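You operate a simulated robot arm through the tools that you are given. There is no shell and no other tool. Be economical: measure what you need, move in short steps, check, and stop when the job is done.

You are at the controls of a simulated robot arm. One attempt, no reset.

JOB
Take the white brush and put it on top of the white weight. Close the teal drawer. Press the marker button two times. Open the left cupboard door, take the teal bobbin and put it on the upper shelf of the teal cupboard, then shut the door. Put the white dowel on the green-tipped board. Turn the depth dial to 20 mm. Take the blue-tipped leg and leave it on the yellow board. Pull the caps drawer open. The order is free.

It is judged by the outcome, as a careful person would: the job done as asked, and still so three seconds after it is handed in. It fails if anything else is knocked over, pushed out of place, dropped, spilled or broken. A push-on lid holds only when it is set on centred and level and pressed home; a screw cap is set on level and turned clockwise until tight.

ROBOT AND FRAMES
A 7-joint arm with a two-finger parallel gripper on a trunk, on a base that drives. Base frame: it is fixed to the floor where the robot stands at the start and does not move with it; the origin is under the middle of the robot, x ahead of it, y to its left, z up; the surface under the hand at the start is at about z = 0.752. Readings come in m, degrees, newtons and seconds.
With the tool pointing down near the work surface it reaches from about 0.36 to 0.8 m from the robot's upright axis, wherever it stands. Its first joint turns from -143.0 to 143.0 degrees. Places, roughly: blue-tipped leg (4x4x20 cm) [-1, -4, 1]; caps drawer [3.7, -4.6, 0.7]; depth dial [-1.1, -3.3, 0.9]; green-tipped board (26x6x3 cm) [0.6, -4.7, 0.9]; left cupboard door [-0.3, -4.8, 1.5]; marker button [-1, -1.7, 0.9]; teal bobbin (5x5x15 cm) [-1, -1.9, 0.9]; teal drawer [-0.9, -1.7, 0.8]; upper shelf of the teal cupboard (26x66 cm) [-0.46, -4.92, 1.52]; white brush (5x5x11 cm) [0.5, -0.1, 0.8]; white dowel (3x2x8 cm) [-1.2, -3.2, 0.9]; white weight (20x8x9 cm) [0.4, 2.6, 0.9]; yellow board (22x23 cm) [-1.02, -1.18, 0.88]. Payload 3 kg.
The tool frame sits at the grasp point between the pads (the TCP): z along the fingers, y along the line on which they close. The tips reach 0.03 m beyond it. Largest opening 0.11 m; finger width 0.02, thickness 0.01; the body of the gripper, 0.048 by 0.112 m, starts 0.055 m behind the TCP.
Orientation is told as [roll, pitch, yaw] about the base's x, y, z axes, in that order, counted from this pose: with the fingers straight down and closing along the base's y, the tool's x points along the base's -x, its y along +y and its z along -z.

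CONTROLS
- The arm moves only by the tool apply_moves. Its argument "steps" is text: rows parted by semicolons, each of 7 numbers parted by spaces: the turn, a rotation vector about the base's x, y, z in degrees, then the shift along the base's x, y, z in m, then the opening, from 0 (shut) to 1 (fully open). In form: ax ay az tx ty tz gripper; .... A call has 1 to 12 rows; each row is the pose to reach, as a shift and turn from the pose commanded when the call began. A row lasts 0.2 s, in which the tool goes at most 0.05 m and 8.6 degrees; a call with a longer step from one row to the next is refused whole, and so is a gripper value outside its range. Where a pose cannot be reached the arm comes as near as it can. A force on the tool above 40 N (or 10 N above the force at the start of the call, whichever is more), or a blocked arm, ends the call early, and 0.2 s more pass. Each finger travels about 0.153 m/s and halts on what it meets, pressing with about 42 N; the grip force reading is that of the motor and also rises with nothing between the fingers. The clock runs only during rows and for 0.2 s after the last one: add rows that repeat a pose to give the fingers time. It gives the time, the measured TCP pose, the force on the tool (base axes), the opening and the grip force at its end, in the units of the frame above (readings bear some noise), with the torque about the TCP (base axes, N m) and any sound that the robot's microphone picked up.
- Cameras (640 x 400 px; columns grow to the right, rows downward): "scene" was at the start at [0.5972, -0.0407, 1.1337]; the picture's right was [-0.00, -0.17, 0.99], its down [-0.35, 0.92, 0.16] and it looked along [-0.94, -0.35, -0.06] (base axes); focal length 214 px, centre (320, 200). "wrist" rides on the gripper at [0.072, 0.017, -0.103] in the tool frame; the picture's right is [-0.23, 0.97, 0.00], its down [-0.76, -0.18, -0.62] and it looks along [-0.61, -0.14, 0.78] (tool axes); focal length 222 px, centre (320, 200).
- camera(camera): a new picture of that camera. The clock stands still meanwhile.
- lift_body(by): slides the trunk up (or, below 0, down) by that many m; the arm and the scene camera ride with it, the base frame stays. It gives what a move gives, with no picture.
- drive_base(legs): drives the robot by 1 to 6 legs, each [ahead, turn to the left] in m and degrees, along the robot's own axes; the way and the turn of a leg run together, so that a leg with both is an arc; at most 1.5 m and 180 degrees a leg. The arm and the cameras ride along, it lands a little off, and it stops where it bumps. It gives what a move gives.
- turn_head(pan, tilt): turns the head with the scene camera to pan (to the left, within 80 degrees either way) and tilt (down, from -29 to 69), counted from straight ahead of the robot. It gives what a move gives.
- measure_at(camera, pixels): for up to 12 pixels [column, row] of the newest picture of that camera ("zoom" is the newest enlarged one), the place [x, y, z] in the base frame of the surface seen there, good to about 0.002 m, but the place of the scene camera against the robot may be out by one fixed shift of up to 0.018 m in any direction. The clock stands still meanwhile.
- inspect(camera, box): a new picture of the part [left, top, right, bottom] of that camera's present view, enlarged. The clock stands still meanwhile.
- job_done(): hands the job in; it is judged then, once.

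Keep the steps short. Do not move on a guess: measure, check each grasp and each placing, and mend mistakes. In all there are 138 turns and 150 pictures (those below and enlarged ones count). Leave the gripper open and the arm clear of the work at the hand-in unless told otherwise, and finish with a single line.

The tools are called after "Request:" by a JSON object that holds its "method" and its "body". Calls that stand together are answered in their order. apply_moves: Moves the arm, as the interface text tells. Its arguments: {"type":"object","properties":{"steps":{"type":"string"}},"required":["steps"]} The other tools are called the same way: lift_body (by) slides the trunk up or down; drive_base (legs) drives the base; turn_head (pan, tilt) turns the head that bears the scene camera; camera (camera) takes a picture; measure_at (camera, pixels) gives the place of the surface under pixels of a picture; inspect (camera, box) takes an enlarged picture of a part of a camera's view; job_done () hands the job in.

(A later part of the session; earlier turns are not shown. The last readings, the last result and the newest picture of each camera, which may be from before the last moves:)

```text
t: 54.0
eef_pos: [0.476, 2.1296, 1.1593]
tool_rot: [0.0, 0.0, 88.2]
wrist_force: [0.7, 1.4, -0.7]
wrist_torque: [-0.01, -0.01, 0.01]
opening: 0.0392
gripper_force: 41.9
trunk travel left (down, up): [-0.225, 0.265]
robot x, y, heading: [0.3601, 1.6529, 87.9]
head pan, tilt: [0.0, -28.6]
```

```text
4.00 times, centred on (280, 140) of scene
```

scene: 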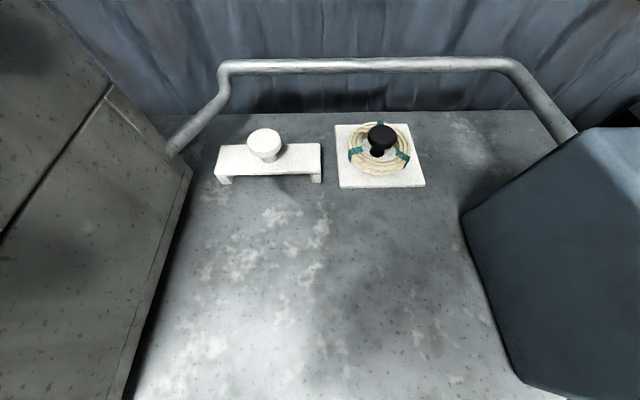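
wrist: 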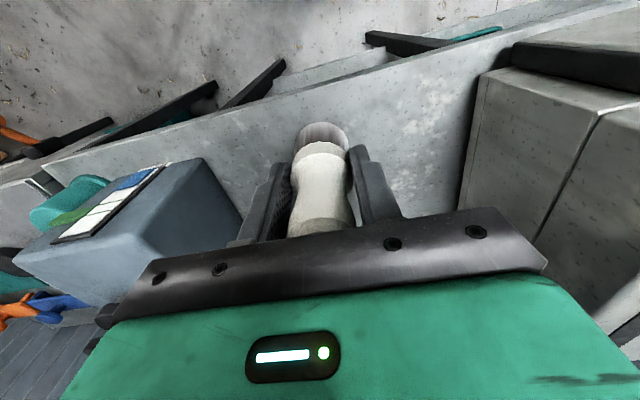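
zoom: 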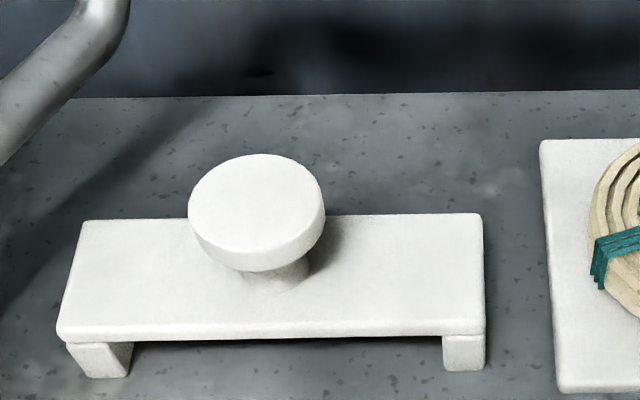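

Knob is flat, ~6.5 cm wide, at about (0.38–0.39,2.547,0.948) – a good seat. The pipe behind is at z≈1.01, y≈2.655. I'll drive 0.16 m closer.

Request:
{"method": "drive_base", "body": {"legs": [[0.16, 0]]}}

Request:
{"method": "turn_head", "body": {"pan": 0, "tilt": 0}}

Request:
{"method": "apply_moves", "body": {"steps": "0 0 0 -0.015 0.02 0 0; 0 0 0 -0.03 0.05 0 0; 0 0 0 -0.045 0.085 0 0; 0 0 0 -0.06 0.12 0 0; 0 0 0 -0.075 0.15 0 0"}}

Request:
{"method": "camera", "body": {"camera": "scene"}}

Request:
{"method": "camera", "body": {"camera": "wrist"}}

```text
t: 55.5
eef_pos: [0.4811, 2.2949, 1.1609]
tool_rot: [0.1, 0.1, 88.1]
wrist_force: [-0.2, -0.7, -0.9]
wrist_torque: [0.02, -0.03, 0.02]
opening: 0.0393
gripper_force: 41.8
trunk travel left (down, up): [-0.225, 0.265]
robot x, y, heading: [0.3668, 1.8123, 88.0]
head pan, tilt: [0.0, -28.6]
```

```text
t: 56.4
eef_pos: [0.4808, 2.2949, 1.1619]
tool_rot: [0.0, 0.0, 88.1]
wrist_force: [0.5, 1.3, -0.2]
wrist_torque: [-0.01, 0.03, -0.01]
opening: 0.0392
gripper_force: 41.3
trunk travel left (down, up): [-0.225, 0.265]
robot x, y, heading: [0.3669, 1.8127, 88.0]
head pan, tilt: [0.0, 0.0]
```

```text
t: 57.6
eef_pos: [0.4054, 2.4414, 1.1509]
tool_rot: [0.0, 0.0, 88.0]
wrist_force: [-0.4, -0.1, -0.9]
wrist_torque: [0.02, 0.0, -0.01]
opening: 0.0391
gripper_force: 42.3
out of reach, approached as far as the arm can: row 5
trunk travel left (down, up): [-0.225, 0.265]
robot x, y, heading: [0.363, 1.8158, 88.0]
head pan, tilt: [0.0, 0.0]
```

```text
111 pictures are left
```

scene: 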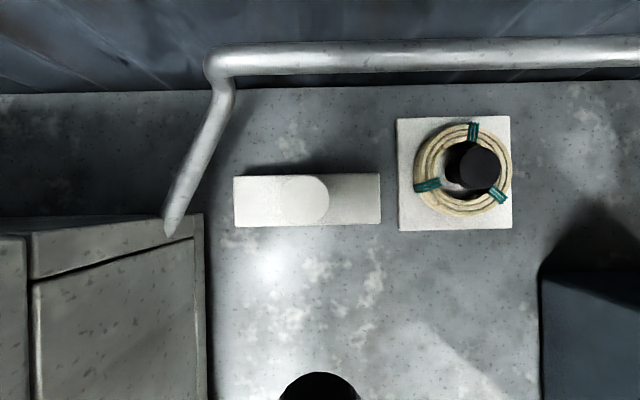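

```text
110 pictures are left
```

wrist: 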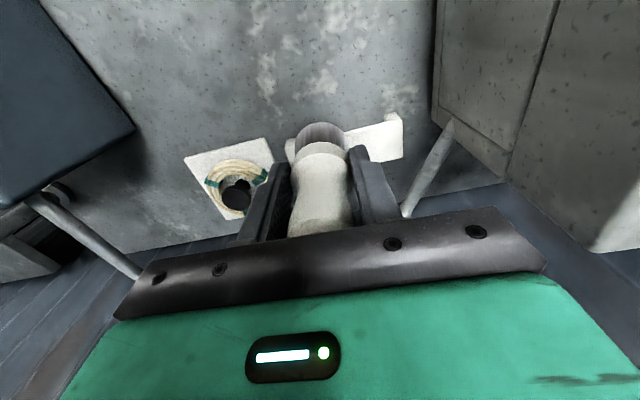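

Out of reach at this height; I'll raise the trunk so the arm works lower. First measure the plate in both pictures to calibrate.

Request:
{"method": "measure_at", "body": {"camera": "scene", "pixels": [[305, 200], [283, 200], [327, 200], [305, 178], [305, 223], [238, 200], [377, 200], [398, 119], [511, 119], [511, 229]]}}

Request:
{"method": "measure_at", "body": {"camera": "wrist", "pixels": [[380, 140], [400, 116], [402, 157], [398, 140], [186, 158], [266, 140], [218, 213]]}}

Request:
{"method": "lift_body", "body": {"by": 0.2}}

```text
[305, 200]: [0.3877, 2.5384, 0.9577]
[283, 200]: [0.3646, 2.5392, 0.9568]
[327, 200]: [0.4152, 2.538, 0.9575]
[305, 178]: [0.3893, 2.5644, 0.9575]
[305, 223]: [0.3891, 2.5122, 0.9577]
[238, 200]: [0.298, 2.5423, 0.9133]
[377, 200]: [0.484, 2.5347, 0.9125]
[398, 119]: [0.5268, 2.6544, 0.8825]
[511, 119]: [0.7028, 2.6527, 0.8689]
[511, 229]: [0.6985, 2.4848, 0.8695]
```

```text
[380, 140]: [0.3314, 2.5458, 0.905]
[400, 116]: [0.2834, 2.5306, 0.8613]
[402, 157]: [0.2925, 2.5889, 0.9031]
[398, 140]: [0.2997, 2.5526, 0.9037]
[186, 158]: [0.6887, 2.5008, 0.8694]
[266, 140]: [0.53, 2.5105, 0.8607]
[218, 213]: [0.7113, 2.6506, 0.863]
```

```text
t: 59.8
eef_pos: [0.4066, 2.4417, 1.3495]
tool_rot: [-0.1, 0.0, 88.1]
wrist_force: [-0.1, -0.3, -1.3]
wrist_torque: [-0.01, 0.0, 0.03]
opening: 0.0392
gripper_force: 41.4
trunk travel left (down, up): [-0.425, 0.065]
robot x, y, heading: [0.3639, 1.8163, 87.8]
head pan, tilt: [0.0, 0.0]
```

Calibration: true ≈ scene + (0.002, 0.0135, −0.0095). Knob centre ≈ (0.391,2.551), top 0.948. I'll move above it, ending at TCP z≈1.10.

Request:
{"method": "apply_moves", "body": {"steps": "0 0 0 -0.003 0 -0.045 0; 0 0 0 -0.006 0 -0.09 0; 0 0 0 -0.009 0.01 -0.13 0; 0 0 0 -0.012 0.035 -0.16 0; 0 0 0 -0.014 0.06 -0.19 0; 0 0 0 -0.0155 0.085 -0.22 0; 0 0 0 -0.0155 0.108 -0.25 0; 0 0 0 -0.0155 0.108 -0.25 0"}}

Request:
{"method": "camera", "body": {"camera": "wrist"}}

Request:
{"method": "camera", "body": {"camera": "scene"}}

```text
t: 61.6
eef_pos: [0.3925, 2.5496, 1.0986]
tool_rot: [0.1, 0.0, 88.1]
wrist_force: [0.2, -0.3, -1.2]
wrist_torque: [0.0, 0.04, 0.03]
opening: 0.0393
gripper_force: 42.1
trunk travel left (down, up): [-0.425, 0.065]
robot x, y, heading: [0.365, 1.8191, 87.7]
head pan, tilt: [0.0, 0.0]
```

```text
109 pictures are left
```

wrist: 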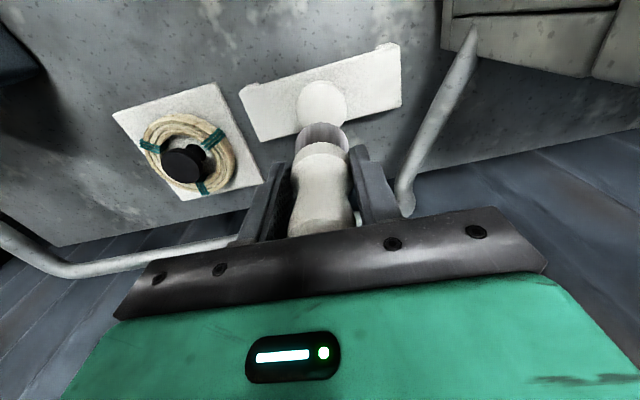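

```text
108 pictures are left
```

scene: 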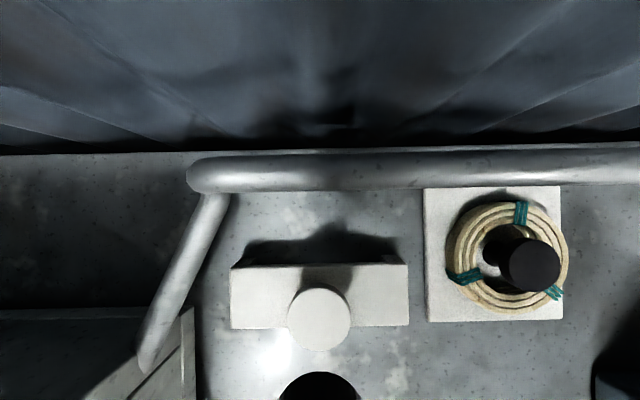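

Request:
{"method": "measure_at", "body": {"camera": "wrist", "pixels": [[322, 84], [301, 103], [344, 103], [322, 105], [300, 95], [343, 95], [242, 90], [400, 100]]}}

Request:
{"method": "inspect", "body": {"camera": "wrist", "box": [260, 60, 388, 140]}}

Request:
{"method": "measure_at", "body": {"camera": "scene", "pixels": [[319, 319], [291, 319], [347, 319], [319, 290], [319, 347], [320, 388]]}}

```text
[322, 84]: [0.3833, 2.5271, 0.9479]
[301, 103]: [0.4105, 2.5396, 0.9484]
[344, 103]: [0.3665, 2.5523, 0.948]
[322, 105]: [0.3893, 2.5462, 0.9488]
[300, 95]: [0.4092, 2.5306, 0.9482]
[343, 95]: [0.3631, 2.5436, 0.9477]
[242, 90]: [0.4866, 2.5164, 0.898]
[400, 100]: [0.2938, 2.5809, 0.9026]
```

```text
5.00 times, centred on (324, 100) of wrist
```

zoom: 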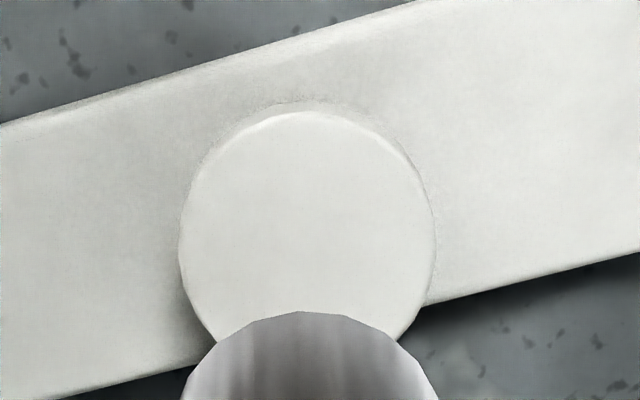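

```text
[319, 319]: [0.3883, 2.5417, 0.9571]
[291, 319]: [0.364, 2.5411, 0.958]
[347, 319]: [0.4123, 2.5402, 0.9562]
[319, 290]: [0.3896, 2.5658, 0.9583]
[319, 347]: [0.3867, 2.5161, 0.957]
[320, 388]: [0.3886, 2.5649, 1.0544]
```

Knob centre ≈ (0.389,2.549). I'll shift −3 mm in x and lower slowly toward contact (expected at TCP ≈1.012).

Request:
{"method": "apply_moves", "body": {"steps": "0 0 0 -0.003 0 -0.03 0; 0 0 0 -0.003 0 -0.06 0; 0 0 0 -0.003 0 -0.075 0; 0 0 0 -0.003 0 -0.08 0; 0 0 0 -0.003 0 -0.083 0; 0 0 0 -0.003 0 -0.085 0; 0 0 0 -0.003 0 -0.085 0"}}

Request:
{"method": "inspect", "body": {"camera": "wrist", "box": [240, 60, 400, 160]}}

```text
t: 63.2
eef_pos: [0.3862, 2.5491, 1.0134]
tool_rot: [0.0, 0.0, 88.1]
wrist_force: [0.7, 0.4, 0.0]
wrist_torque: [-0.01, 0.01, -0.01]
opening: 0.0394
gripper_force: 41.9
trunk travel left (down, up): [-0.425, 0.065]
robot x, y, heading: [0.3629, 1.8141, 88.1]
head pan, tilt: [0.0, 0.0]
```

```text
4.00 times, centred on (320, 110) of wrist
```

zoom: 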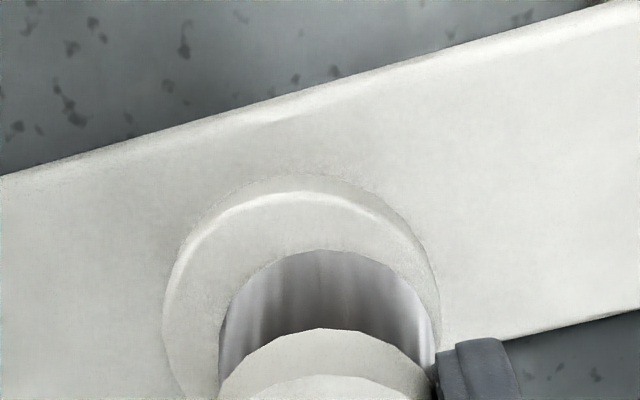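

Contact just begins, but the brush base sits ~3 mm to −x and ~6–7 mm too far forward on the knob. I'll raise, shift (+0.003,−0.007), and lower again.

Request:
{"method": "apply_moves", "body": {"steps": "0 0 0 0 0 0.008 0; 0 0 0 0.003 -0.007 0.008 0; 0 0 0 0.003 -0.007 0.003 0; 0 0 0 0.003 -0.007 0 0; 0 0 0 0.003 -0.007 -0.001 0; 0 0 0 0.003 -0.007 -0.001 0"}}

Request:
{"method": "inspect", "body": {"camera": "wrist", "box": [240, 60, 400, 160]}}

```text
t: 64.6
eef_pos: [0.3894, 2.5441, 1.0141]
tool_rot: [-0.1, 0.0, 88.2]
wrist_force: [-0.3, 1.0, -0.8]
wrist_torque: [-0.01, 0.0, 0.02]
opening: 0.0393
gripper_force: 42.5
trunk travel left (down, up): [-0.425, 0.065]
robot x, y, heading: [0.3666, 1.8121, 88.0]
head pan, tilt: [0.0, 0.0]
```

```text
4.00 times, centred on (320, 110) of wrist
```

zoom: 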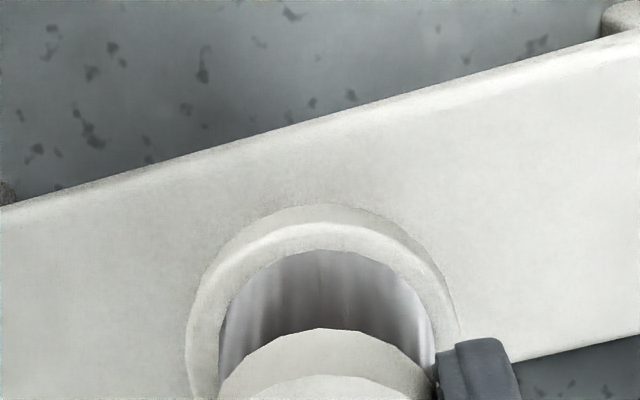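

Well centred now. I'll lower by 1 mm steps to firm contact.

Request:
{"method": "apply_moves", "body": {"steps": "0 0 0 0.001 0 -0.001 0; 0 0 0 0.001 0 -0.002 0; 0 0 0 0.001 0 -0.003 0; 0 0 0 0.001 0 -0.003 0"}}

```text
t: 65.6
eef_pos: [0.3911, 2.5429, 1.0116]
tool_rot: [0.0, -0.2, 88.1]
wrist_force: [-0.5, 2.7, 7.5]
wrist_torque: [0.15, 0.04, 0.0]
opening: 0.0394
gripper_force: 42.2
trunk travel left (down, up): [-0.425, 0.065]
robot x, y, heading: [0.3706, 1.8167, 87.9]
head pan, tilt: [0.0, 0.0]
```

Contact (7.5 N up). I'll back off 1 mm, open gently and rise clear.

Request:
{"method": "apply_moves", "body": {"steps": "0 0 0 0 0 0.001 0; 0 0 0 0 0 0.001 0.45; 0 0 0 0 0 0.001 0.6; 0 0 0 0 0 0.001 0.8; 0 0 0 0 0 0.001 0.8; 0 0 0 0 0 0.03 0.8; 0 0 0 0 0 0.07 0.8; 0 0 0 0 0 0.11 0.8; 0 0 0 0 -0.02 0.15 0.8; 0 0 0 0 -0.05 0.18 0.8"}}

Request:
{"method": "camera", "body": {"camera": "wrist"}}

Request:
{"method": "camera", "body": {"camera": "scene"}}

```text
t: 67.8
eef_pos: [0.3922, 2.4917, 1.1906]
tool_rot: [0.0, -0.1, 88.2]
wrist_force: [0.1, 0.5, 0.0]
wrist_torque: [-0.02, 0.0, -0.01]
opening: 0.0878
gripper_force: 0.0
trunk travel left (down, up): [-0.425, 0.065]
robot x, y, heading: [0.3649, 1.8141, 88.1]
head pan, tilt: [0.0, 0.0]
```

```text
104 pictures are left
```

wrist: 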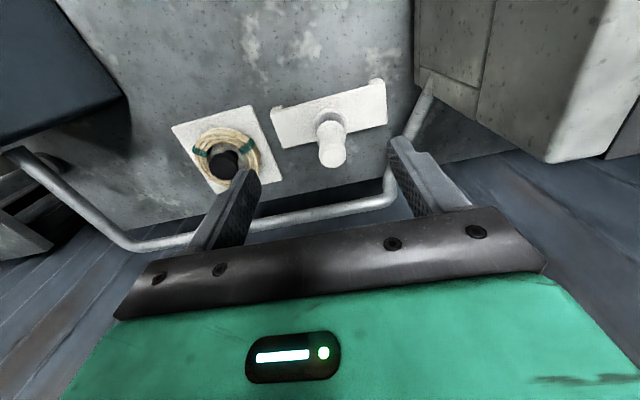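

```text
103 pictures are left
```

scene: 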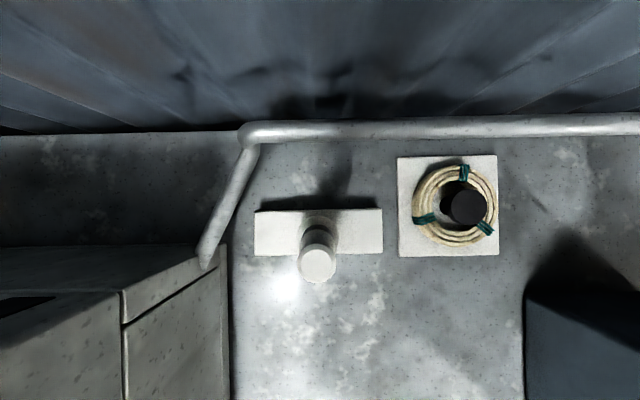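

The brush stands upright on the knob. I'll pull the arm back to a tucked pose, then drive back out and toward the work bench in the south-west.

Request:
{"method": "apply_moves", "body": {"steps": "0 0 0 0 -0.045 0.02 0.8; 0 0 0 0 -0.09 0.02 0.6; 0 0 0 0 -0.135 0.02 0.4; 0 0 0 0 -0.18 0.02 0.2; 0 0 0 0 -0.225 0.02 0; 0 0 0 0 -0.225 0.02 0"}}

Request:
{"method": "drive_base", "body": {"legs": [[-0.25, 0], [0, 130], [0.55, 0], [0, 52]]}}

Request:
{"method": "turn_head", "body": {"pan": 0, "tilt": -29}}

Request:
{"method": "camera", "body": {"camera": "scene"}}

```text
t: 69.2
eef_pos: [0.3921, 2.2684, 1.2111]
tool_rot: [-0.1, -0.1, 88.1]
wrist_force: [0.6, 0.4, 0.7]
wrist_torque: [0.05, -0.01, -0.01]
opening: 0.0
gripper_force: 37.4
trunk travel left (down, up): [-0.425, 0.065]
robot x, y, heading: [0.3678, 1.8168, 87.7]
head pan, tilt: [0.0, 0.0]
```

```text
t: 82.0
eef_pos: [-0.1088, 0.7809, 1.2092]
tool_rot: [-0.1, 0.1, -91.5]
wrist_force: [1.1, 0.2, 0.5]
wrist_torque: [-0.02, 0.12, 0.01]
opening: 0.0
gripper_force: 37.6
trunk travel left (down, up): [-0.425, 0.065]
robot x, y, heading: [-0.1627, 1.2334, -93.2]
head pan, tilt: [0.0, 0.0]
stopped in leg 4: the robot was blocked; the commanded pose is now the measured one
```

```text
t: 83.0
eef_pos: [-0.1108, 0.7795, 1.2115]
tool_rot: [-0.1, 0.1, -91.5]
wrist_force: [-0.8, -0.4, -1.2]
wrist_torque: [-0.03, -0.03, 0.02]
opening: 0.0
gripper_force: 37.5
trunk travel left (down, up): [-0.425, 0.065]
robot x, y, heading: [-0.1605, 1.2365, -93.1]
head pan, tilt: [0.0, -28.6]
```

```text
102 pictures are left
```

scene: 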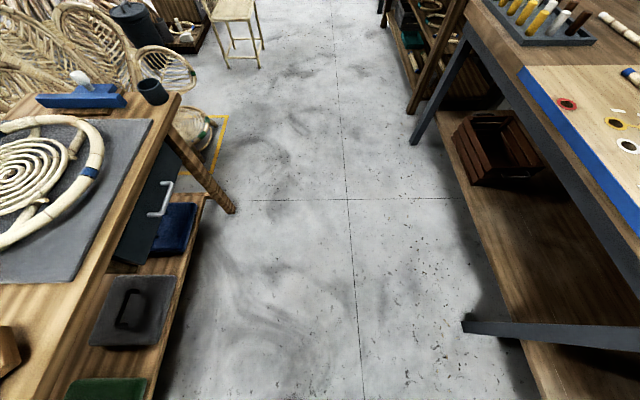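

The last turn ended with a "blocked" note, though nothing seems touched. I'll measure the way ahead before driving on.

Request:
{"method": "measure_at", "body": {"camera": "scene", "pixels": [[255, 65], [232, 62], [415, 140], [412, 112], [465, 328], [232, 210], [215, 170], [383, 25], [545, 120], [330, 30], [600, 90], [150, 210]]}}

```text
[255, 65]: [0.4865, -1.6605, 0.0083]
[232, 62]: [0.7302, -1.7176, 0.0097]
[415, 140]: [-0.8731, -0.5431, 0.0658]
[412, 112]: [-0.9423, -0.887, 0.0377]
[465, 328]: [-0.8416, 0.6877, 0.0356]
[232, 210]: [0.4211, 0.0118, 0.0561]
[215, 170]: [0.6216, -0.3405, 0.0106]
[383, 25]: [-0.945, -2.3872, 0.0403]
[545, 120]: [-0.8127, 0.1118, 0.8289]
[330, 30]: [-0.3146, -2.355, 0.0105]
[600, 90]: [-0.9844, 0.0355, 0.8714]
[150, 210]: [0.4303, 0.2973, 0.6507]
```

The way is clear. I'll drive ahead 2.75 m and look before turning.

Request:
{"method": "drive_base", "body": {"legs": [[1.4, 1], [1.25, 0]]}}

Request:
{"method": "turn_head", "body": {"pan": -65, "tilt": 0}}

Request:
{"method": "camera", "body": {"camera": "scene"}}

```text
t: 95.8
eef_pos: [-0.2546, -1.848, 1.2117]
tool_rot: [0.0, 0.1, -90.9]
wrist_force: [0.3, 0.9, 0.2]
wrist_torque: [0.02, -0.03, 0.0]
opening: 0.0002
gripper_force: 37.8
trunk travel left (down, up): [-0.425, 0.065]
robot x, y, heading: [-0.312, -1.3881, -92.8]
head pan, tilt: [0.0, -28.6]
```

```text
t: 97.1
eef_pos: [-0.2545, -1.8488, 1.2122]
tool_rot: [0.0, 0.1, -91.1]
wrist_force: [0.4, -0.3, -0.7]
wrist_torque: [0.01, 0.0, 0.01]
opening: 0.0001
gripper_force: 37.7
trunk travel left (down, up): [-0.425, 0.065]
robot x, y, heading: [-0.3073, -1.3915, -92.8]
head pan, tilt: [-65.0, 0.0]
```

```text
101 pictures are left
```

scene: 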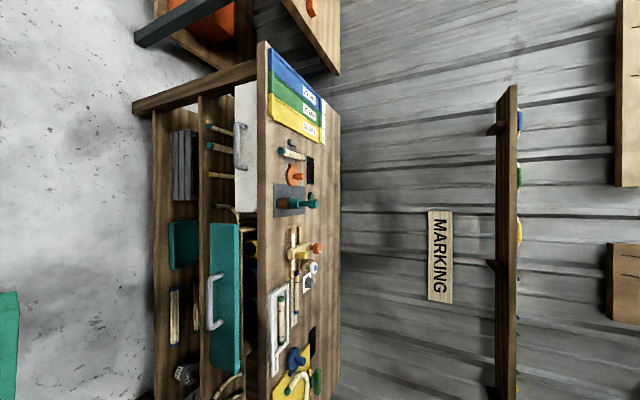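

The MARKING bench: the teal drawer stands open (rows 222–375). I'll enlarge the bench top and measure.

Request:
{"method": "inspect", "body": {"camera": "scene", "box": [190, 40, 390, 400]}}

Request:
{"method": "measure_at", "body": {"camera": "scene", "pixels": [[225, 240], [225, 370], [210, 300], [240, 300], [250, 300], [262, 300], [295, 203], [293, 175], [300, 355], [270, 60], [330, 300], [240, 140]]}}

```text
1.11 times, centred on (290, 220) of scene
```

zoom: 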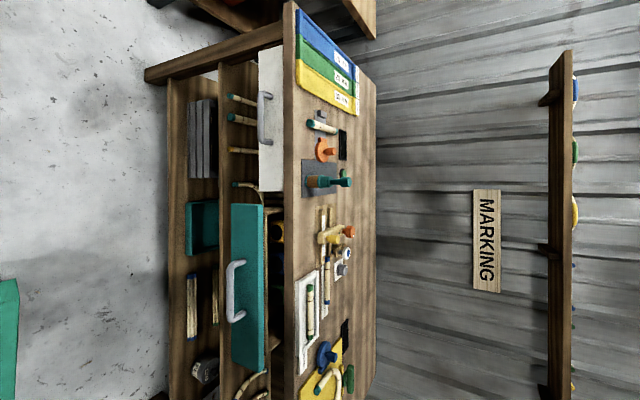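

```text
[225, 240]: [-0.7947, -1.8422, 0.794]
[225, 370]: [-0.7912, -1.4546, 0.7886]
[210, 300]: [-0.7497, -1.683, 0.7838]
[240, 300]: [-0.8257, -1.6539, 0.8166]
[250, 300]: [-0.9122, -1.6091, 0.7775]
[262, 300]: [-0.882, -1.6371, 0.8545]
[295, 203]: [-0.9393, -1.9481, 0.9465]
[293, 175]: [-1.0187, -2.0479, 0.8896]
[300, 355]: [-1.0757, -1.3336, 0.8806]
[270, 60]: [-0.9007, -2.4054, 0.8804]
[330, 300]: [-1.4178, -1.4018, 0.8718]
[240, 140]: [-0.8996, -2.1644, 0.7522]
```

I'll drive 0.25 m further, turn right to face the bench, lower the trunk, and look down on it.

Request:
{"method": "drive_base", "body": {"legs": [[0.27, 0], [0, -87]]}}

Request:
{"method": "turn_head", "body": {"pan": 0, "tilt": -10}}

Request:
{"method": "camera", "body": {"camera": "scene"}}

Request:
{"method": "camera", "body": {"camera": "wrist"}}

```text
t: 102.8
eef_pos: [-0.775, -1.7466, 1.2101]
tool_rot: [-0.1, 0.1, -177.7]
wrist_force: [0.4, 0.4, 0.0]
wrist_torque: [0.03, -0.02, 0.02]
opening: 0.0
gripper_force: 37.5
trunk travel left (down, up): [-0.425, 0.065]
robot x, y, heading: [-0.3219, -1.722, -179.1]
head pan, tilt: [-65.0, 0.0]
```

```text
t: 104.2
eef_pos: [-0.7751, -1.7465, 1.212]
tool_rot: [0.0, 0.2, -177.8]
wrist_force: [-0.3, 0.3, 0.0]
wrist_torque: [-0.01, -0.05, -0.02]
opening: 0.0001
gripper_force: 37.3
trunk travel left (down, up): [-0.425, 0.065]
robot x, y, heading: [-0.322, -1.7195, -179.0]
head pan, tilt: [0.0, -10.0]
```

```text
99 pictures are left
```

scene: 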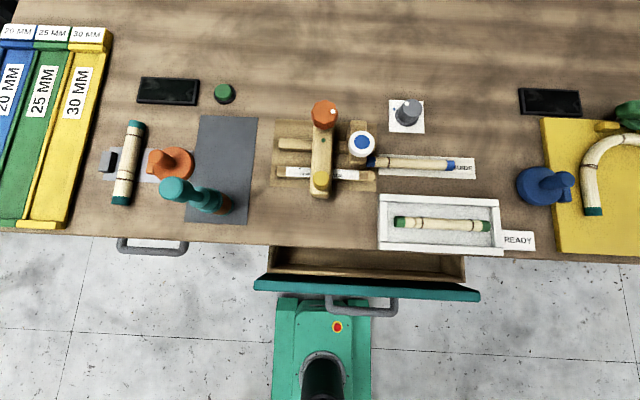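

```text
98 pictures are left
```

wrist: 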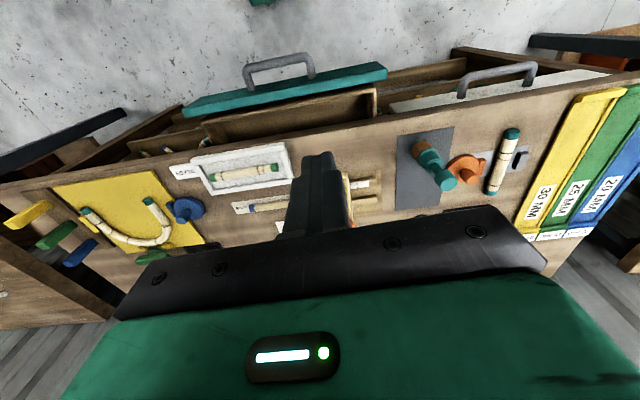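

I'll enlarge the middle region to identify the button and measure things.

Request:
{"method": "inspect", "body": {"camera": "scene", "box": [260, 80, 500, 230]}}

Request:
{"method": "measure_at", "body": {"camera": "scene", "pixels": [[362, 143], [410, 107], [223, 90], [324, 108], [320, 180], [178, 187], [215, 203], [365, 292], [300, 285], [440, 292], [360, 312], [580, 240]]}}

```text
2.67 times, centred on (380, 155) of scene
```

zoom: 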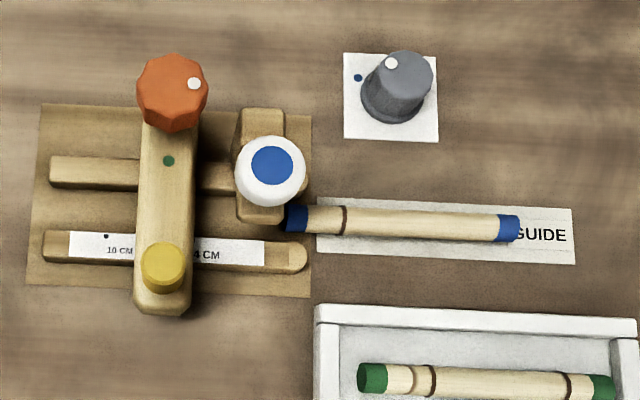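

```text
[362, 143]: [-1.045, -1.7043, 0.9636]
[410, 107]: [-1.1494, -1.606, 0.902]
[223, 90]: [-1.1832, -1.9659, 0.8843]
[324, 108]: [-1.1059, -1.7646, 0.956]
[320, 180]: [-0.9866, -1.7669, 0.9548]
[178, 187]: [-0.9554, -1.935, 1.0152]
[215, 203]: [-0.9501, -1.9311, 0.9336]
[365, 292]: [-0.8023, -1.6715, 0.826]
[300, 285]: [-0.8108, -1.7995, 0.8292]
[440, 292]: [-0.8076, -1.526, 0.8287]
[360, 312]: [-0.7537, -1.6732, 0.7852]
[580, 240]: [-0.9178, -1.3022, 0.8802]
```

The white cap with blue centre (at ≈(-1.043,-1.69), top ≈0.954) matches the marker button's place. I'll measure it exactly in the zoom.

Request:
{"method": "measure_at", "body": {"camera": "zoom", "pixels": [[270, 165], [240, 165], [300, 165], [270, 140], [270, 190], [268, 212], [162, 268]]}}

Request:
{"method": "apply_moves", "body": {"steps": "0 0 0 -0.045 0.01 0 0; 0 0 0 -0.09 0.02 0 0; 0 0 0 -0.13 0.03 -0.02 0; 0 0 0 -0.17 0.04 -0.04 0; 0 0 0 -0.21 0.05 -0.06 0; 0 0 0 -0.24 0.056 -0.1 0; 0 0 0 -0.268 0.056 -0.14 0; 0 0 0 -0.268 0.056 -0.17 0"}}

Request:
{"method": "camera", "body": {"camera": "wrist"}}

```text
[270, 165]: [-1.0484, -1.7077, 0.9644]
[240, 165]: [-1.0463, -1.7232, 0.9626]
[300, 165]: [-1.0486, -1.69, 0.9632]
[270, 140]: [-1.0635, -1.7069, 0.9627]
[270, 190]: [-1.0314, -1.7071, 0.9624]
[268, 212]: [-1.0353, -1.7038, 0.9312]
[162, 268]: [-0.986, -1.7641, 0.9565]
```

```text
refused: row 6 steps farther than a row can; nothing moved
```

```text
96 pictures are left
```

wrist: 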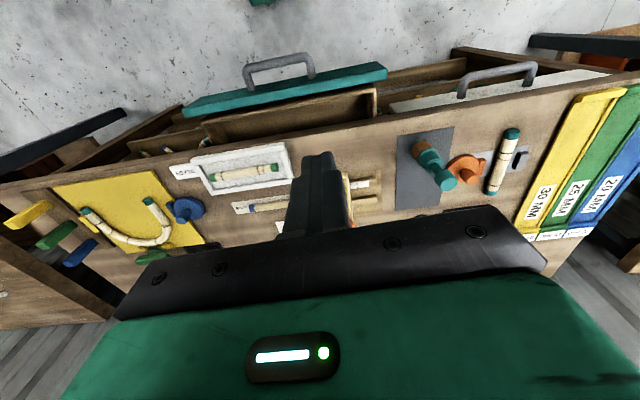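

A step was too long. I'll calibrate with the wrist camera on the bobbin top and then move in shorter steps.

Request:
{"method": "measure_at", "body": {"camera": "wrist", "pixels": [[445, 181], [420, 150], [280, 185], [470, 165], [293, 197], [387, 72], [185, 108]]}}

Request:
{"method": "measure_at", "body": {"camera": "scene", "pixels": [[172, 190], [178, 180], [480, 297], [257, 285], [390, 205], [378, 195]]}}

Request:
{"method": "apply_moves", "body": {"steps": "0 0 0 -0.04 0.01 0 0; 0 0 0 -0.08 0.02 0 0; 0 0 0 -0.12 0.03 -0.01 0; 0 0 0 -0.15 0.04 -0.03 0; 0 0 0 -0.18 0.05 -0.06 0; 0 0 0 -0.21 0.054 -0.09 0; 0 0 0 -0.24 0.054 -0.12 0; 0 0 0 -0.268 0.054 -0.15 0"}}

Request:
{"method": "camera", "body": {"camera": "wrist"}}

```text
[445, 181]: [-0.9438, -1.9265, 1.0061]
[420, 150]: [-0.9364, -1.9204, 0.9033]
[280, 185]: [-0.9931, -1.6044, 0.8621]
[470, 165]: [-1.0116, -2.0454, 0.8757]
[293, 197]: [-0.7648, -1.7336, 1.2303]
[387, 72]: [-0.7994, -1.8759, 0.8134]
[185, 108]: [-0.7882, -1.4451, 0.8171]
```

```text
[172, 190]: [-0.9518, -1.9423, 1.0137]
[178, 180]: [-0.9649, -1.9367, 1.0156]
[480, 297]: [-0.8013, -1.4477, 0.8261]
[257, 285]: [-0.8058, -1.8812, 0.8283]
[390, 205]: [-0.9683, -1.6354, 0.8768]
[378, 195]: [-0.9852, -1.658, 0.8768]
```

```text
t: 106.0
eef_pos: [-1.0448, -1.6913, 1.0608]
tool_rot: [0.0, 0.2, -177.6]
wrist_force: [-0.2, 1.5, -0.1]
wrist_torque: [0.02, 0.03, -0.01]
opening: 0.0003
gripper_force: 37.8
trunk travel left (down, up): [-0.425, 0.065]
robot x, y, heading: [-0.3229, -1.7206, -179.1]
head pan, tilt: [0.0, -10.0]
```

```text
95 pictures are left
```

wrist: 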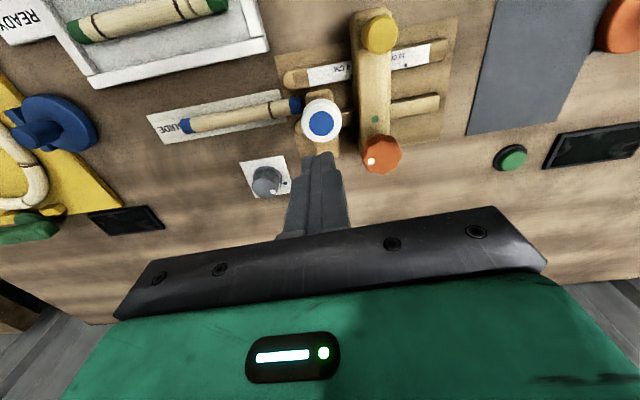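

Request:
{"method": "measure_at", "body": {"camera": "wrist", "pixels": [[321, 122], [305, 118], [337, 124], [320, 106], [379, 33], [384, 155], [512, 158], [268, 180], [322, 145]]}}

Request:
{"method": "inspect", "body": {"camera": "wrist", "box": [240, 0, 480, 200]}}

```text
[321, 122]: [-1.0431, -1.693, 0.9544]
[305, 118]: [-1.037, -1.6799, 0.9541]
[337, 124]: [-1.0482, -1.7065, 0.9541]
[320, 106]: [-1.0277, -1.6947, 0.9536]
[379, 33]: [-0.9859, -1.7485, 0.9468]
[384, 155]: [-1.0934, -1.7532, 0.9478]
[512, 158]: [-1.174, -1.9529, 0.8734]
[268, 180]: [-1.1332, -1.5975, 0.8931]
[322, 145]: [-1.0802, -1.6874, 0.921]
```

```text
2.00 times, centred on (360, 100) of wrist
```

zoom: 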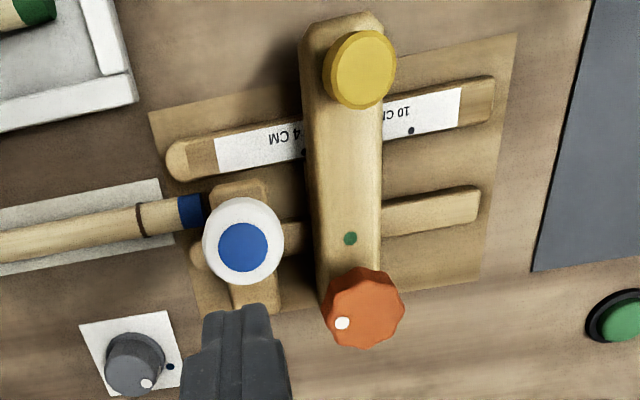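

Button centre (-1.043,-1.693), top 0.954: exactly below the hand. I'll lower to just above and press in small steps.

Request:
{"method": "apply_moves", "body": {"steps": "0 0 0 0.001 -0.001 -0.04 0; 0 0 0 0.001 -0.001 -0.068 0; 0 0 0 0.001 -0.001 -0.074 0; 0 0 0 0.001 -0.001 -0.077 0; 0 0 0 0.001 -0.001 -0.079 0; 0 0 0 0.001 -0.001 -0.081 0; 0 0 0 0.001 -0.001 -0.083 0"}}

```text
t: 107.6
eef_pos: [-1.0436, -1.6925, 0.9778]
tool_rot: [-0.1, 0.0, -177.7]
wrist_force: [-0.7, -0.1, 1.9]
wrist_torque: [0.01, 0.06, -0.03]
opening: 0.0
gripper_force: 38.3
trunk travel left (down, up): [-0.425, 0.065]
robot x, y, heading: [-0.3239, -1.7195, -179.0]
head pan, tilt: [0.0, -10.0]
```

It gives way with a light force (1.9 N), so it is a sprung button. I'll press further until it clicks or ends.

Request:
{"method": "apply_moves", "body": {"steps": "0 0 0 0 0 -0.002 0; 0 0 0 0 0 -0.004 0; 0 0 0 0 0 -0.006 0; 0 0 0 0 0 -0.008 0; 0 0 0 0 0 -0.01 0"}}

```text
t: 108.8
eef_pos: [-1.0432, -1.6935, 0.9686]
tool_rot: [0.0, 0.1, -177.7]
wrist_force: [-1.2, 1.7, 3.0]
wrist_torque: [0.02, 0.05, -0.01]
opening: 0.0
gripper_force: 37.8
trunk travel left (down, up): [-0.425, 0.065]
robot x, y, heading: [-0.3242, -1.7192, -179.2]
head pan, tilt: [0.0, -10.0]
heard: click
```

One click. I'll lift off fully, then press a second time the same depth.

Request:
{"method": "apply_moves", "body": {"steps": "0 0 0 0 0 0.015 0; 0 0 0 0 0 0.035 0; 0 0 0 0 0 0.035 0; 0 0 0 0 0 0.035 0"}}

Request:
{"method": "apply_moves", "body": {"steps": "0 0 0 0 0 -0.015 0; 0 0 0 0 0 -0.022 0; 0 0 0 0 0 -0.027 0; 0 0 0 0 0 -0.03 0; 0 0 0 0 0 -0.032 0; 0 0 0 0 0 -0.034 0; 0 0 0 0 0 -0.036 0; 0 0 0 0 0 -0.036 0"}}

Request:
{"method": "apply_moves", "body": {"steps": "0 0 0 0 0 0.015 0; 0 0 0 0 0 0.04 0; 0 0 0 0 0 0.08 0; 0 0 0 0.04 0 0.1 0; 0 0 0 0.085 0 0.1 0; 0 0 0 0.13 0 0.1 0; 0 0 0 0.175 0 0.1 0; 0 0 0 0.22 0 0.1 0; 0 0 0 0.265 0 0.1 0; 0 0 0 0.31 0 0.1 0; 0 0 0 0.355 0.0 0.1 0"}}

Request:
{"method": "camera", "body": {"camera": "scene"}}

```text
t: 109.8
eef_pos: [-1.0438, -1.6934, 1.0048]
tool_rot: [0.0, 0.2, -177.8]
wrist_force: [0.2, 0.4, 0.0]
wrist_torque: [-0.04, 0.02, -0.02]
opening: 0.0001
gripper_force: 37.8
trunk travel left (down, up): [-0.425, 0.065]
robot x, y, heading: [-0.3211, -1.7191, -179.2]
head pan, tilt: [0.0, -10.0]
```

```text
t: 111.6
eef_pos: [-1.0417, -1.6957, 0.9661]
tool_rot: [0.0, 0.1, -177.7]
wrist_force: [1.3, 0.2, 4.3]
wrist_torque: [-0.02, -0.01, -0.02]
opening: 0.0001
gripper_force: 38.0
trunk travel left (down, up): [-0.425, 0.065]
robot x, y, heading: [-0.322, -1.7214, -179.0]
head pan, tilt: [0.0, -10.0]
heard: click
```

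```text
t: 114.0
eef_pos: [-0.6862, -1.6953, 1.065]
tool_rot: [0.1, 0.2, -177.6]
wrist_force: [-0.6, 0.2, -0.5]
wrist_torque: [-0.03, -0.04, 0.03]
opening: 0.0002
gripper_force: 37.7
trunk travel left (down, up): [-0.425, 0.065]
robot x, y, heading: [-0.3207, -1.7168, -179.2]
head pan, tilt: [0.0, -10.0]
```

```text
93 pictures are left
```

scene: 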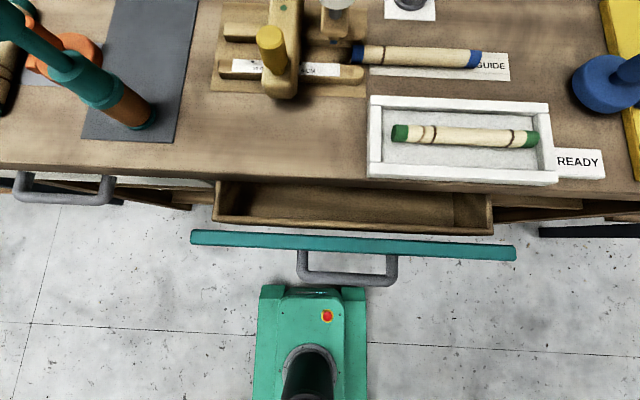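

Two clicks heard. Next the drawer: its front is at x≈-0.80, handle bar at x≈-0.745, y≈-1.66, z≈0.775. I'll lower the trunk and put the closed fingers just in front of the handle.

Request:
{"method": "lift_body", "body": {"by": -0.2}}

Request:
{"method": "apply_moves", "body": {"steps": "0 0 0 0 0.02 -0.03 0; 0 0 0 0 0.035 -0.06 0; 0 0 0 0 0.035 -0.085 0; 0 0 0 0 0.035 -0.085 0"}}

Request:
{"method": "camera", "body": {"camera": "wrist"}}

```text
t: 116.2
eef_pos: [-0.6853, -1.6953, 0.8671]
tool_rot: [0.1, 0.1, -177.7]
wrist_force: [0.2, -0.4, -0.9]
wrist_torque: [0.02, 0.0, 0.0]
opening: 0.0
gripper_force: 37.4
trunk travel left (down, up): [-0.225, 0.265]
robot x, y, heading: [-0.3224, -1.7198, -179.0]
head pan, tilt: [0.0, -10.0]
```

```text
t: 117.2
eef_pos: [-0.6842, -1.6593, 0.7799]
tool_rot: [0.0, 0.1, -177.7]
wrist_force: [0.0, -1.0, -0.5]
wrist_torque: [-0.03, 0.0, 0.05]
opening: 0.0
gripper_force: 37.8
trunk travel left (down, up): [-0.225, 0.265]
robot x, y, heading: [-0.3244, -1.7194, -179.1]
head pan, tilt: [0.0, -10.0]
```

```text
92 pictures are left
```

wrist: 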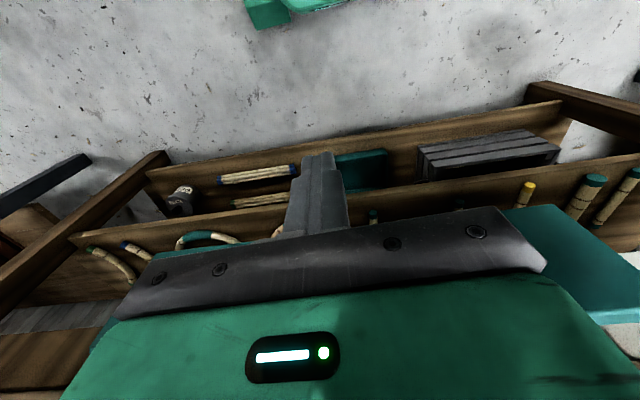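

In front of the handle now. I'll push in −x, steadily.

Request:
{"method": "apply_moves", "body": {"steps": "0 0 0 -0.03 0 0 0; 0 0 0 -0.045 0 0 0; 0 0 0 -0.06 0 0 0; 0 0 0 -0.075 0 0 0; 0 0 0 -0.09 0 0 0; 0 0 0 -0.105 0 0 0; 0 0 0 -0.12 0 0 0; 0 0 0 -0.13 0 0 0; 0 0 0 -0.14 0 0 0; 0 0 0 -0.148 0 0 0"}}

Request:
{"method": "camera", "body": {"camera": "scene"}}

```text
t: 118.1
eef_pos: [-0.7409, -1.6608, 0.7811]
tool_rot: [0.1, 0.8, -177.8]
wrist_force: [34.1, -3.5, 16.5]
wrist_torque: [0.67, 3.83, -0.47]
opening: 0.0
gripper_force: 37.6
trunk travel left (down, up): [-0.225, 0.265]
robot x, y, heading: [-0.3234, -1.716, -179.1]
head pan, tilt: [0.0, -10.0]
stopped in row 4: the force on the tool passed its limit at 58 N (the readings are from after the stop); the commanded pose is now the measured one
```

```text
91 pictures are left
```

scene: 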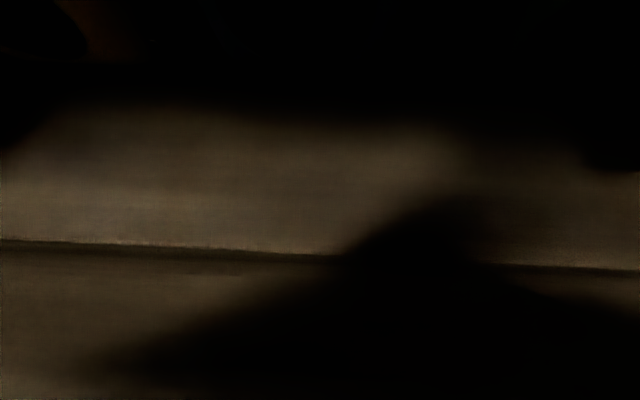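

The hand's front camera housing touched the bench edge (force 34 N at ~0.12 m ahead of the fingers), not the handle. I'll back off and yaw the hand 90° so that the housing points sideways.

Request:
{"method": "apply_moves", "body": {"steps": "0 0 0 0.03 0 0 0; 0 0 0 0.06 0 0 0; 0 0 -8.5 0.06 0 0.02 0; 0 0 -17 0.06 0 0.04 0; 0 0 -25.5 0.06 0 0.04 0; 0 0 -34 0.06 0 0.04 0; 0 0 -42.5 0.06 0 0.04 0; 0 0 -51 0.06 0 0.04 0; 0 0 -59.5 0.06 0 0.04 0; 0 0 -68 0.06 0 0.04 0; 0 0 -76.5 0.06 0 0.04 0; 0 0 -85 0.06 0 0.04 0"}}

Request:
{"method": "turn_head", "body": {"pan": 60, "tilt": 0}}

Request:
{"method": "camera", "body": {"camera": "scene"}}

Request:
{"method": "camera", "body": {"camera": "wrist"}}

```text
t: 120.7
eef_pos: [-0.6845, -1.6612, 0.8213]
tool_rot: [0.1, 0.7, 96.9]
wrist_force: [-0.5, 0.4, 1.0]
wrist_torque: [0.01, -0.01, -0.02]
opening: 0.0002
gripper_force: 37.4
trunk travel left (down, up): [-0.225, 0.265]
robot x, y, heading: [-0.3234, -1.7163, -179.4]
head pan, tilt: [0.0, -10.0]
```

```text
t: 122.0
eef_pos: [-0.6845, -1.6595, 0.8209]
tool_rot: [0.1, 0.6, 97.1]
wrist_force: [0.2, -0.4, -0.2]
wrist_torque: [0.0, -0.01, 0.03]
opening: 0.0
gripper_force: 37.1
trunk travel left (down, up): [-0.225, 0.265]
robot x, y, heading: [-0.3242, -1.7146, -179.2]
head pan, tilt: [60.0, 0.0]
```

```text
90 pictures are left
```

scene: 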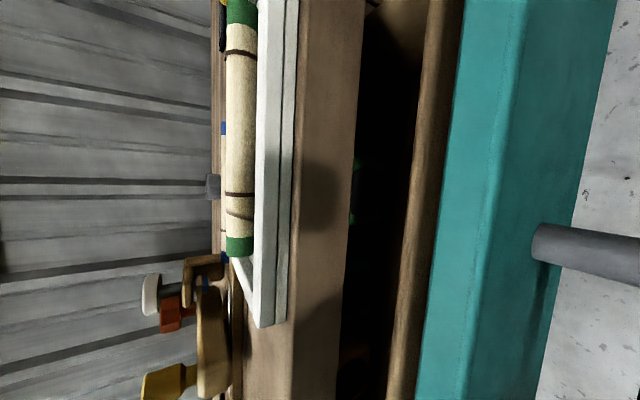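

```text
89 pictures are left
```

wrist: 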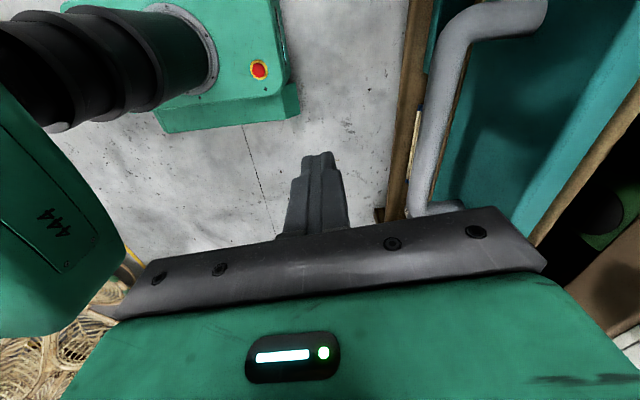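

With the hand sideways I can lean the fingers forward. I'll pitch it 50° so the tips lead, at y≈-1.55 beside the handle, then push the drawer front.

Request:
{"method": "apply_moves", "body": {"steps": "0 8.5 0 0.02 0.02 0 0; 0 17 0 0.02 0.04 0 0; 0 25.5 0 0.02 0.06 0 0; 0 34 0 0.02 0.08 0 0; 0 42.5 0 0.02 0.1 -0.01 0; 0 50 0 0.01 0.11 -0.027 0; 0 50 0 -0.02 0.11 -0.027 0; 0 50 0 -0.02 0.11 -0.027 0"}}

Request:
{"method": "camera", "body": {"camera": "scene"}}

Request:
{"method": "camera", "body": {"camera": "wrist"}}

```text
t: 123.8
eef_pos: [-0.7985, -1.472, 0.7945]
tool_rot: [49.5, -4.5, 95.8]
wrist_force: [-2.4, -0.9, -1.0]
wrist_torque: [0.06, -0.1, -0.03]
opening: 0.0002
gripper_force: 37.6
out of reach, approached as far as the arm can: row 1, 2, 3, 4, 5, 6, 7, 8
trunk travel left (down, up): [-0.225, 0.265]
robot x, y, heading: [-0.3235, -1.7166, -179.1]
head pan, tilt: [60.0, 0.0]
```

```text
88 pictures are left
```

scene: 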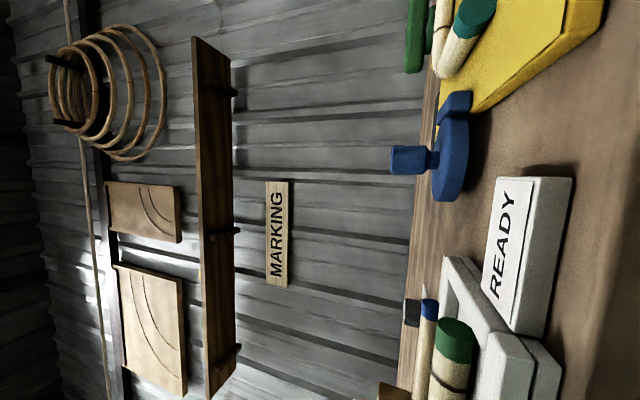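

```text
87 pictures are left
```

wrist: 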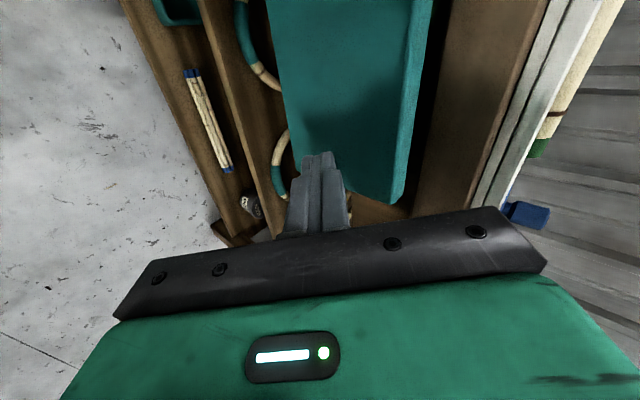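

The arm was too folded and drifted to (-0.80,-1.47). I'll back the base 0.25 m to gain room.

Request:
{"method": "drive_base", "body": {"legs": [[-0.27, 0]]}}

Request:
{"method": "apply_moves", "body": {"steps": "0 0 0 0 -0.03 0 0; 0 0 0 0 -0.06 -0.005 0; 0 0 0 -0.03 -0.08 -0.01 0; 0 0 0 -0.07 -0.08 -0.01 0; 0 0 0 -0.11 -0.08 -0.01 0; 0 0 0 -0.15 -0.08 -0.01 0; 0 0 0 -0.19 -0.08 -0.01 0; 0 0 0 -0.19 -0.08 -0.01 0"}}

Request:
{"method": "camera", "body": {"camera": "wrist"}}

```text
t: 125.7
eef_pos: [-0.5268, -1.4679, 0.795]
tool_rot: [49.6, -4.5, 95.7]
wrist_force: [0.1, 0.2, 0.2]
wrist_torque: [0.04, 0.0, -0.03]
opening: 0.0
gripper_force: 37.7
trunk travel left (down, up): [-0.225, 0.265]
robot x, y, heading: [-0.0552, -1.7156, -179.2]
head pan, tilt: [60.0, 0.0]
```

```text
t: 127.5
eef_pos: [-0.7178, -1.5489, 0.7839]
tool_rot: [49.5, -4.6, 95.7]
wrist_force: [1.1, -0.4, -0.3]
wrist_torque: [-0.01, 0.0, 0.03]
opening: 0.0
gripper_force: 37.8
out of reach, approached as far as the arm can: row 1, 2, 3
trunk travel left (down, up): [-0.225, 0.265]
robot x, y, heading: [-0.0567, -1.7127, -179.1]
head pan, tilt: [60.0, 0.0]
```

```text
86 pictures are left
```

wrist: 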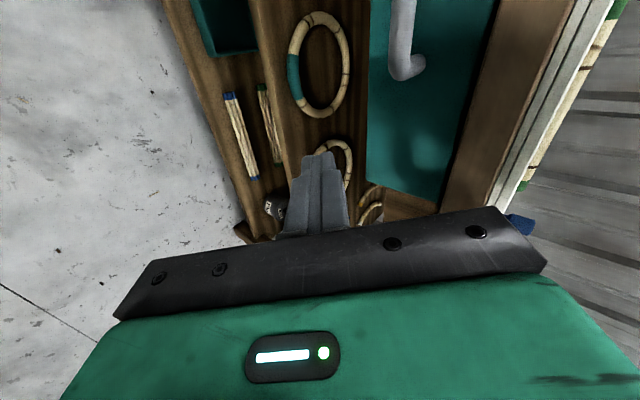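

Tips are in front of the panel beside the handle. Push −x now, up to TCP x≈-0.875.

Request:
{"method": "apply_moves", "body": {"steps": "0 0 0 -0.03 0 0 0; 0 0 0 -0.05 0 0 0; 0 0 0 -0.065 0 0 0; 0 0 0 -0.08 0 0 0; 0 0 0 -0.095 0 0 0; 0 0 0 -0.11 0 0 0; 0 0 0 -0.125 0 0 0; 0 0 0 -0.14 0 0 0; 0 0 0 -0.15 0 0 0; 0 0 0 -0.158 0 0 0; 0 0 0 -0.158 0 0 0"}}

Request:
{"method": "camera", "body": {"camera": "wrist"}}

```text
t: 129.5
eef_pos: [-0.8618, -1.5475, 0.7844]
tool_rot: [49.3, -4.6, 95.6]
wrist_force: [35.2, -5.9, 15.7]
wrist_torque: [0.02, 0.05, -0.09]
opening: 0.0
gripper_force: 37.7
trunk travel left (down, up): [-0.225, 0.265]
robot x, y, heading: [-0.05, -1.7134, -179.3]
head pan, tilt: [60.0, 0.0]
stopped in row 10: the force on the tool passed its limit at 57 N (the readings are from after the stop); the commanded pose is now the measured one
```

```text
85 pictures are left
```

wrist: 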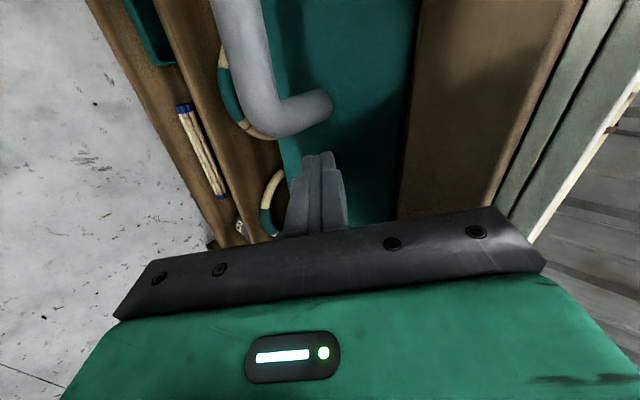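

A hard stop at the tips (57 N, no torque): drawer seems home. I'll check by measuring the panel and the frame, then back off.

Request:
{"method": "measure_at", "body": {"camera": "wrist", "pixels": [[370, 150], [395, 100], [430, 120], [500, 60], [300, 70]]}}

Request:
{"method": "apply_moves", "body": {"steps": "0 0 0 0.04 0 0 0; 0 0 0 0.08 0 0.02 0; 0 0 0 0.12 0 0.06 0; 0 0 0 0.16 0 0.1 0; 0 -8.5 0 0.18 0 0.14 0; 0 -17 0 0.18 0 0.18 0; 0 -25.5 0 0.18 0 0.2 0; 0 -34 0 0.18 0 0.22 0; 0 -42.5 0 0.18 0 0.24 0; 0 -50 0 0.18 0 0.26 0; 0 -50 0 0.18 0 0.28 0"}}

Request:
{"method": "camera", "body": {"camera": "wrist"}}

```text
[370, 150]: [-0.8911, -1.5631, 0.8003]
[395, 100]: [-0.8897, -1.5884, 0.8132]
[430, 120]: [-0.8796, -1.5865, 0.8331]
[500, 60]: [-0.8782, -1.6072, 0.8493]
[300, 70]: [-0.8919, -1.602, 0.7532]
```

```text
refused: row 3 steps farther than a row can; nothing moved
```

```text
84 pictures are left
```

wrist: 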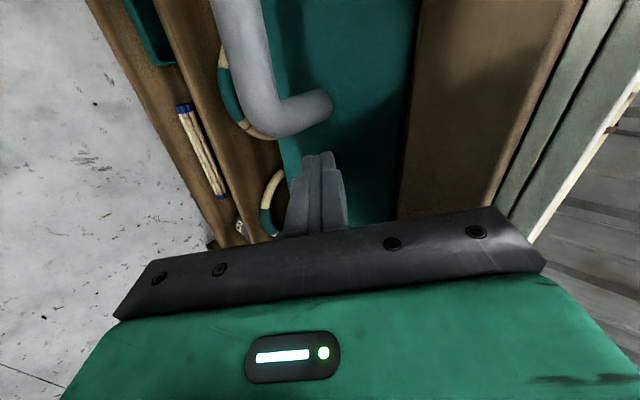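

The drawer panel is flush (x=-0.891, behind the rail). Backing off with smaller steps and straightening the hand.

Request:
{"method": "apply_moves", "body": {"steps": "0 0 0 0.04 0 0 0; 0 0 0 0.075 0 0.02 0; 0 0 0 0.11 0 0.05 0; 0 0 0 0.14 0 0.085 0; 0 -8.5 0 0.15 0 0.12 0; 0 -17 0 0.15 0 0.16 0; 0 -25.5 0 0.15 0 0.2 0; 0 -34 0 0.15 0 0.24 0; 0 -42.5 0 0.15 0 0.26 0; 0 -50 0 0.15 0 0.28 0; 0 -50 0 0.15 0 0.28 0"}}

Request:
{"method": "apply_moves", "body": {"steps": "0 0 8.5 0 -0.03 0 0; 0 0 17 0 -0.06 0 0; 0 0 25.5 0 -0.09 0 0; 0 0 34 0 -0.12 0 0; 0 0 42.5 0.03 -0.15 0 0; 0 0 51 0.06 -0.15 0 0; 0 0 59.5 0.09 -0.15 0 0; 0 0 68 0.12 -0.15 0 0; 0 0 76.5 0.15 -0.15 0 0; 0 0 84 0.18 -0.15 0 0; 0 0 84 0.2 -0.15 0 0"}}

```text
t: 131.9
eef_pos: [-0.7167, -1.5474, 1.062]
tool_rot: [-0.7, 1.5, 97.1]
wrist_force: [-0.4, -0.2, -0.5]
wrist_torque: [-0.02, -0.03, 0.0]
opening: 0.0
gripper_force: 37.3
trunk travel left (down, up): [-0.225, 0.265]
robot x, y, heading: [-0.0506, -1.7134, -179.4]
head pan, tilt: [60.0, 0.0]
```

```text
t: 134.3
eef_pos: [-0.5132, -1.6979, 1.0624]
tool_rot: [-0.6, 1.4, -178.8]
wrist_force: [0.6, -0.1, 1.3]
wrist_torque: [-0.02, -0.01, 0.05]
opening: 0.0
gripper_force: 37.3
trunk travel left (down, up): [-0.225, 0.265]
robot x, y, heading: [-0.0521, -1.7131, -179.0]
head pan, tilt: [60.0, 0.0]
```

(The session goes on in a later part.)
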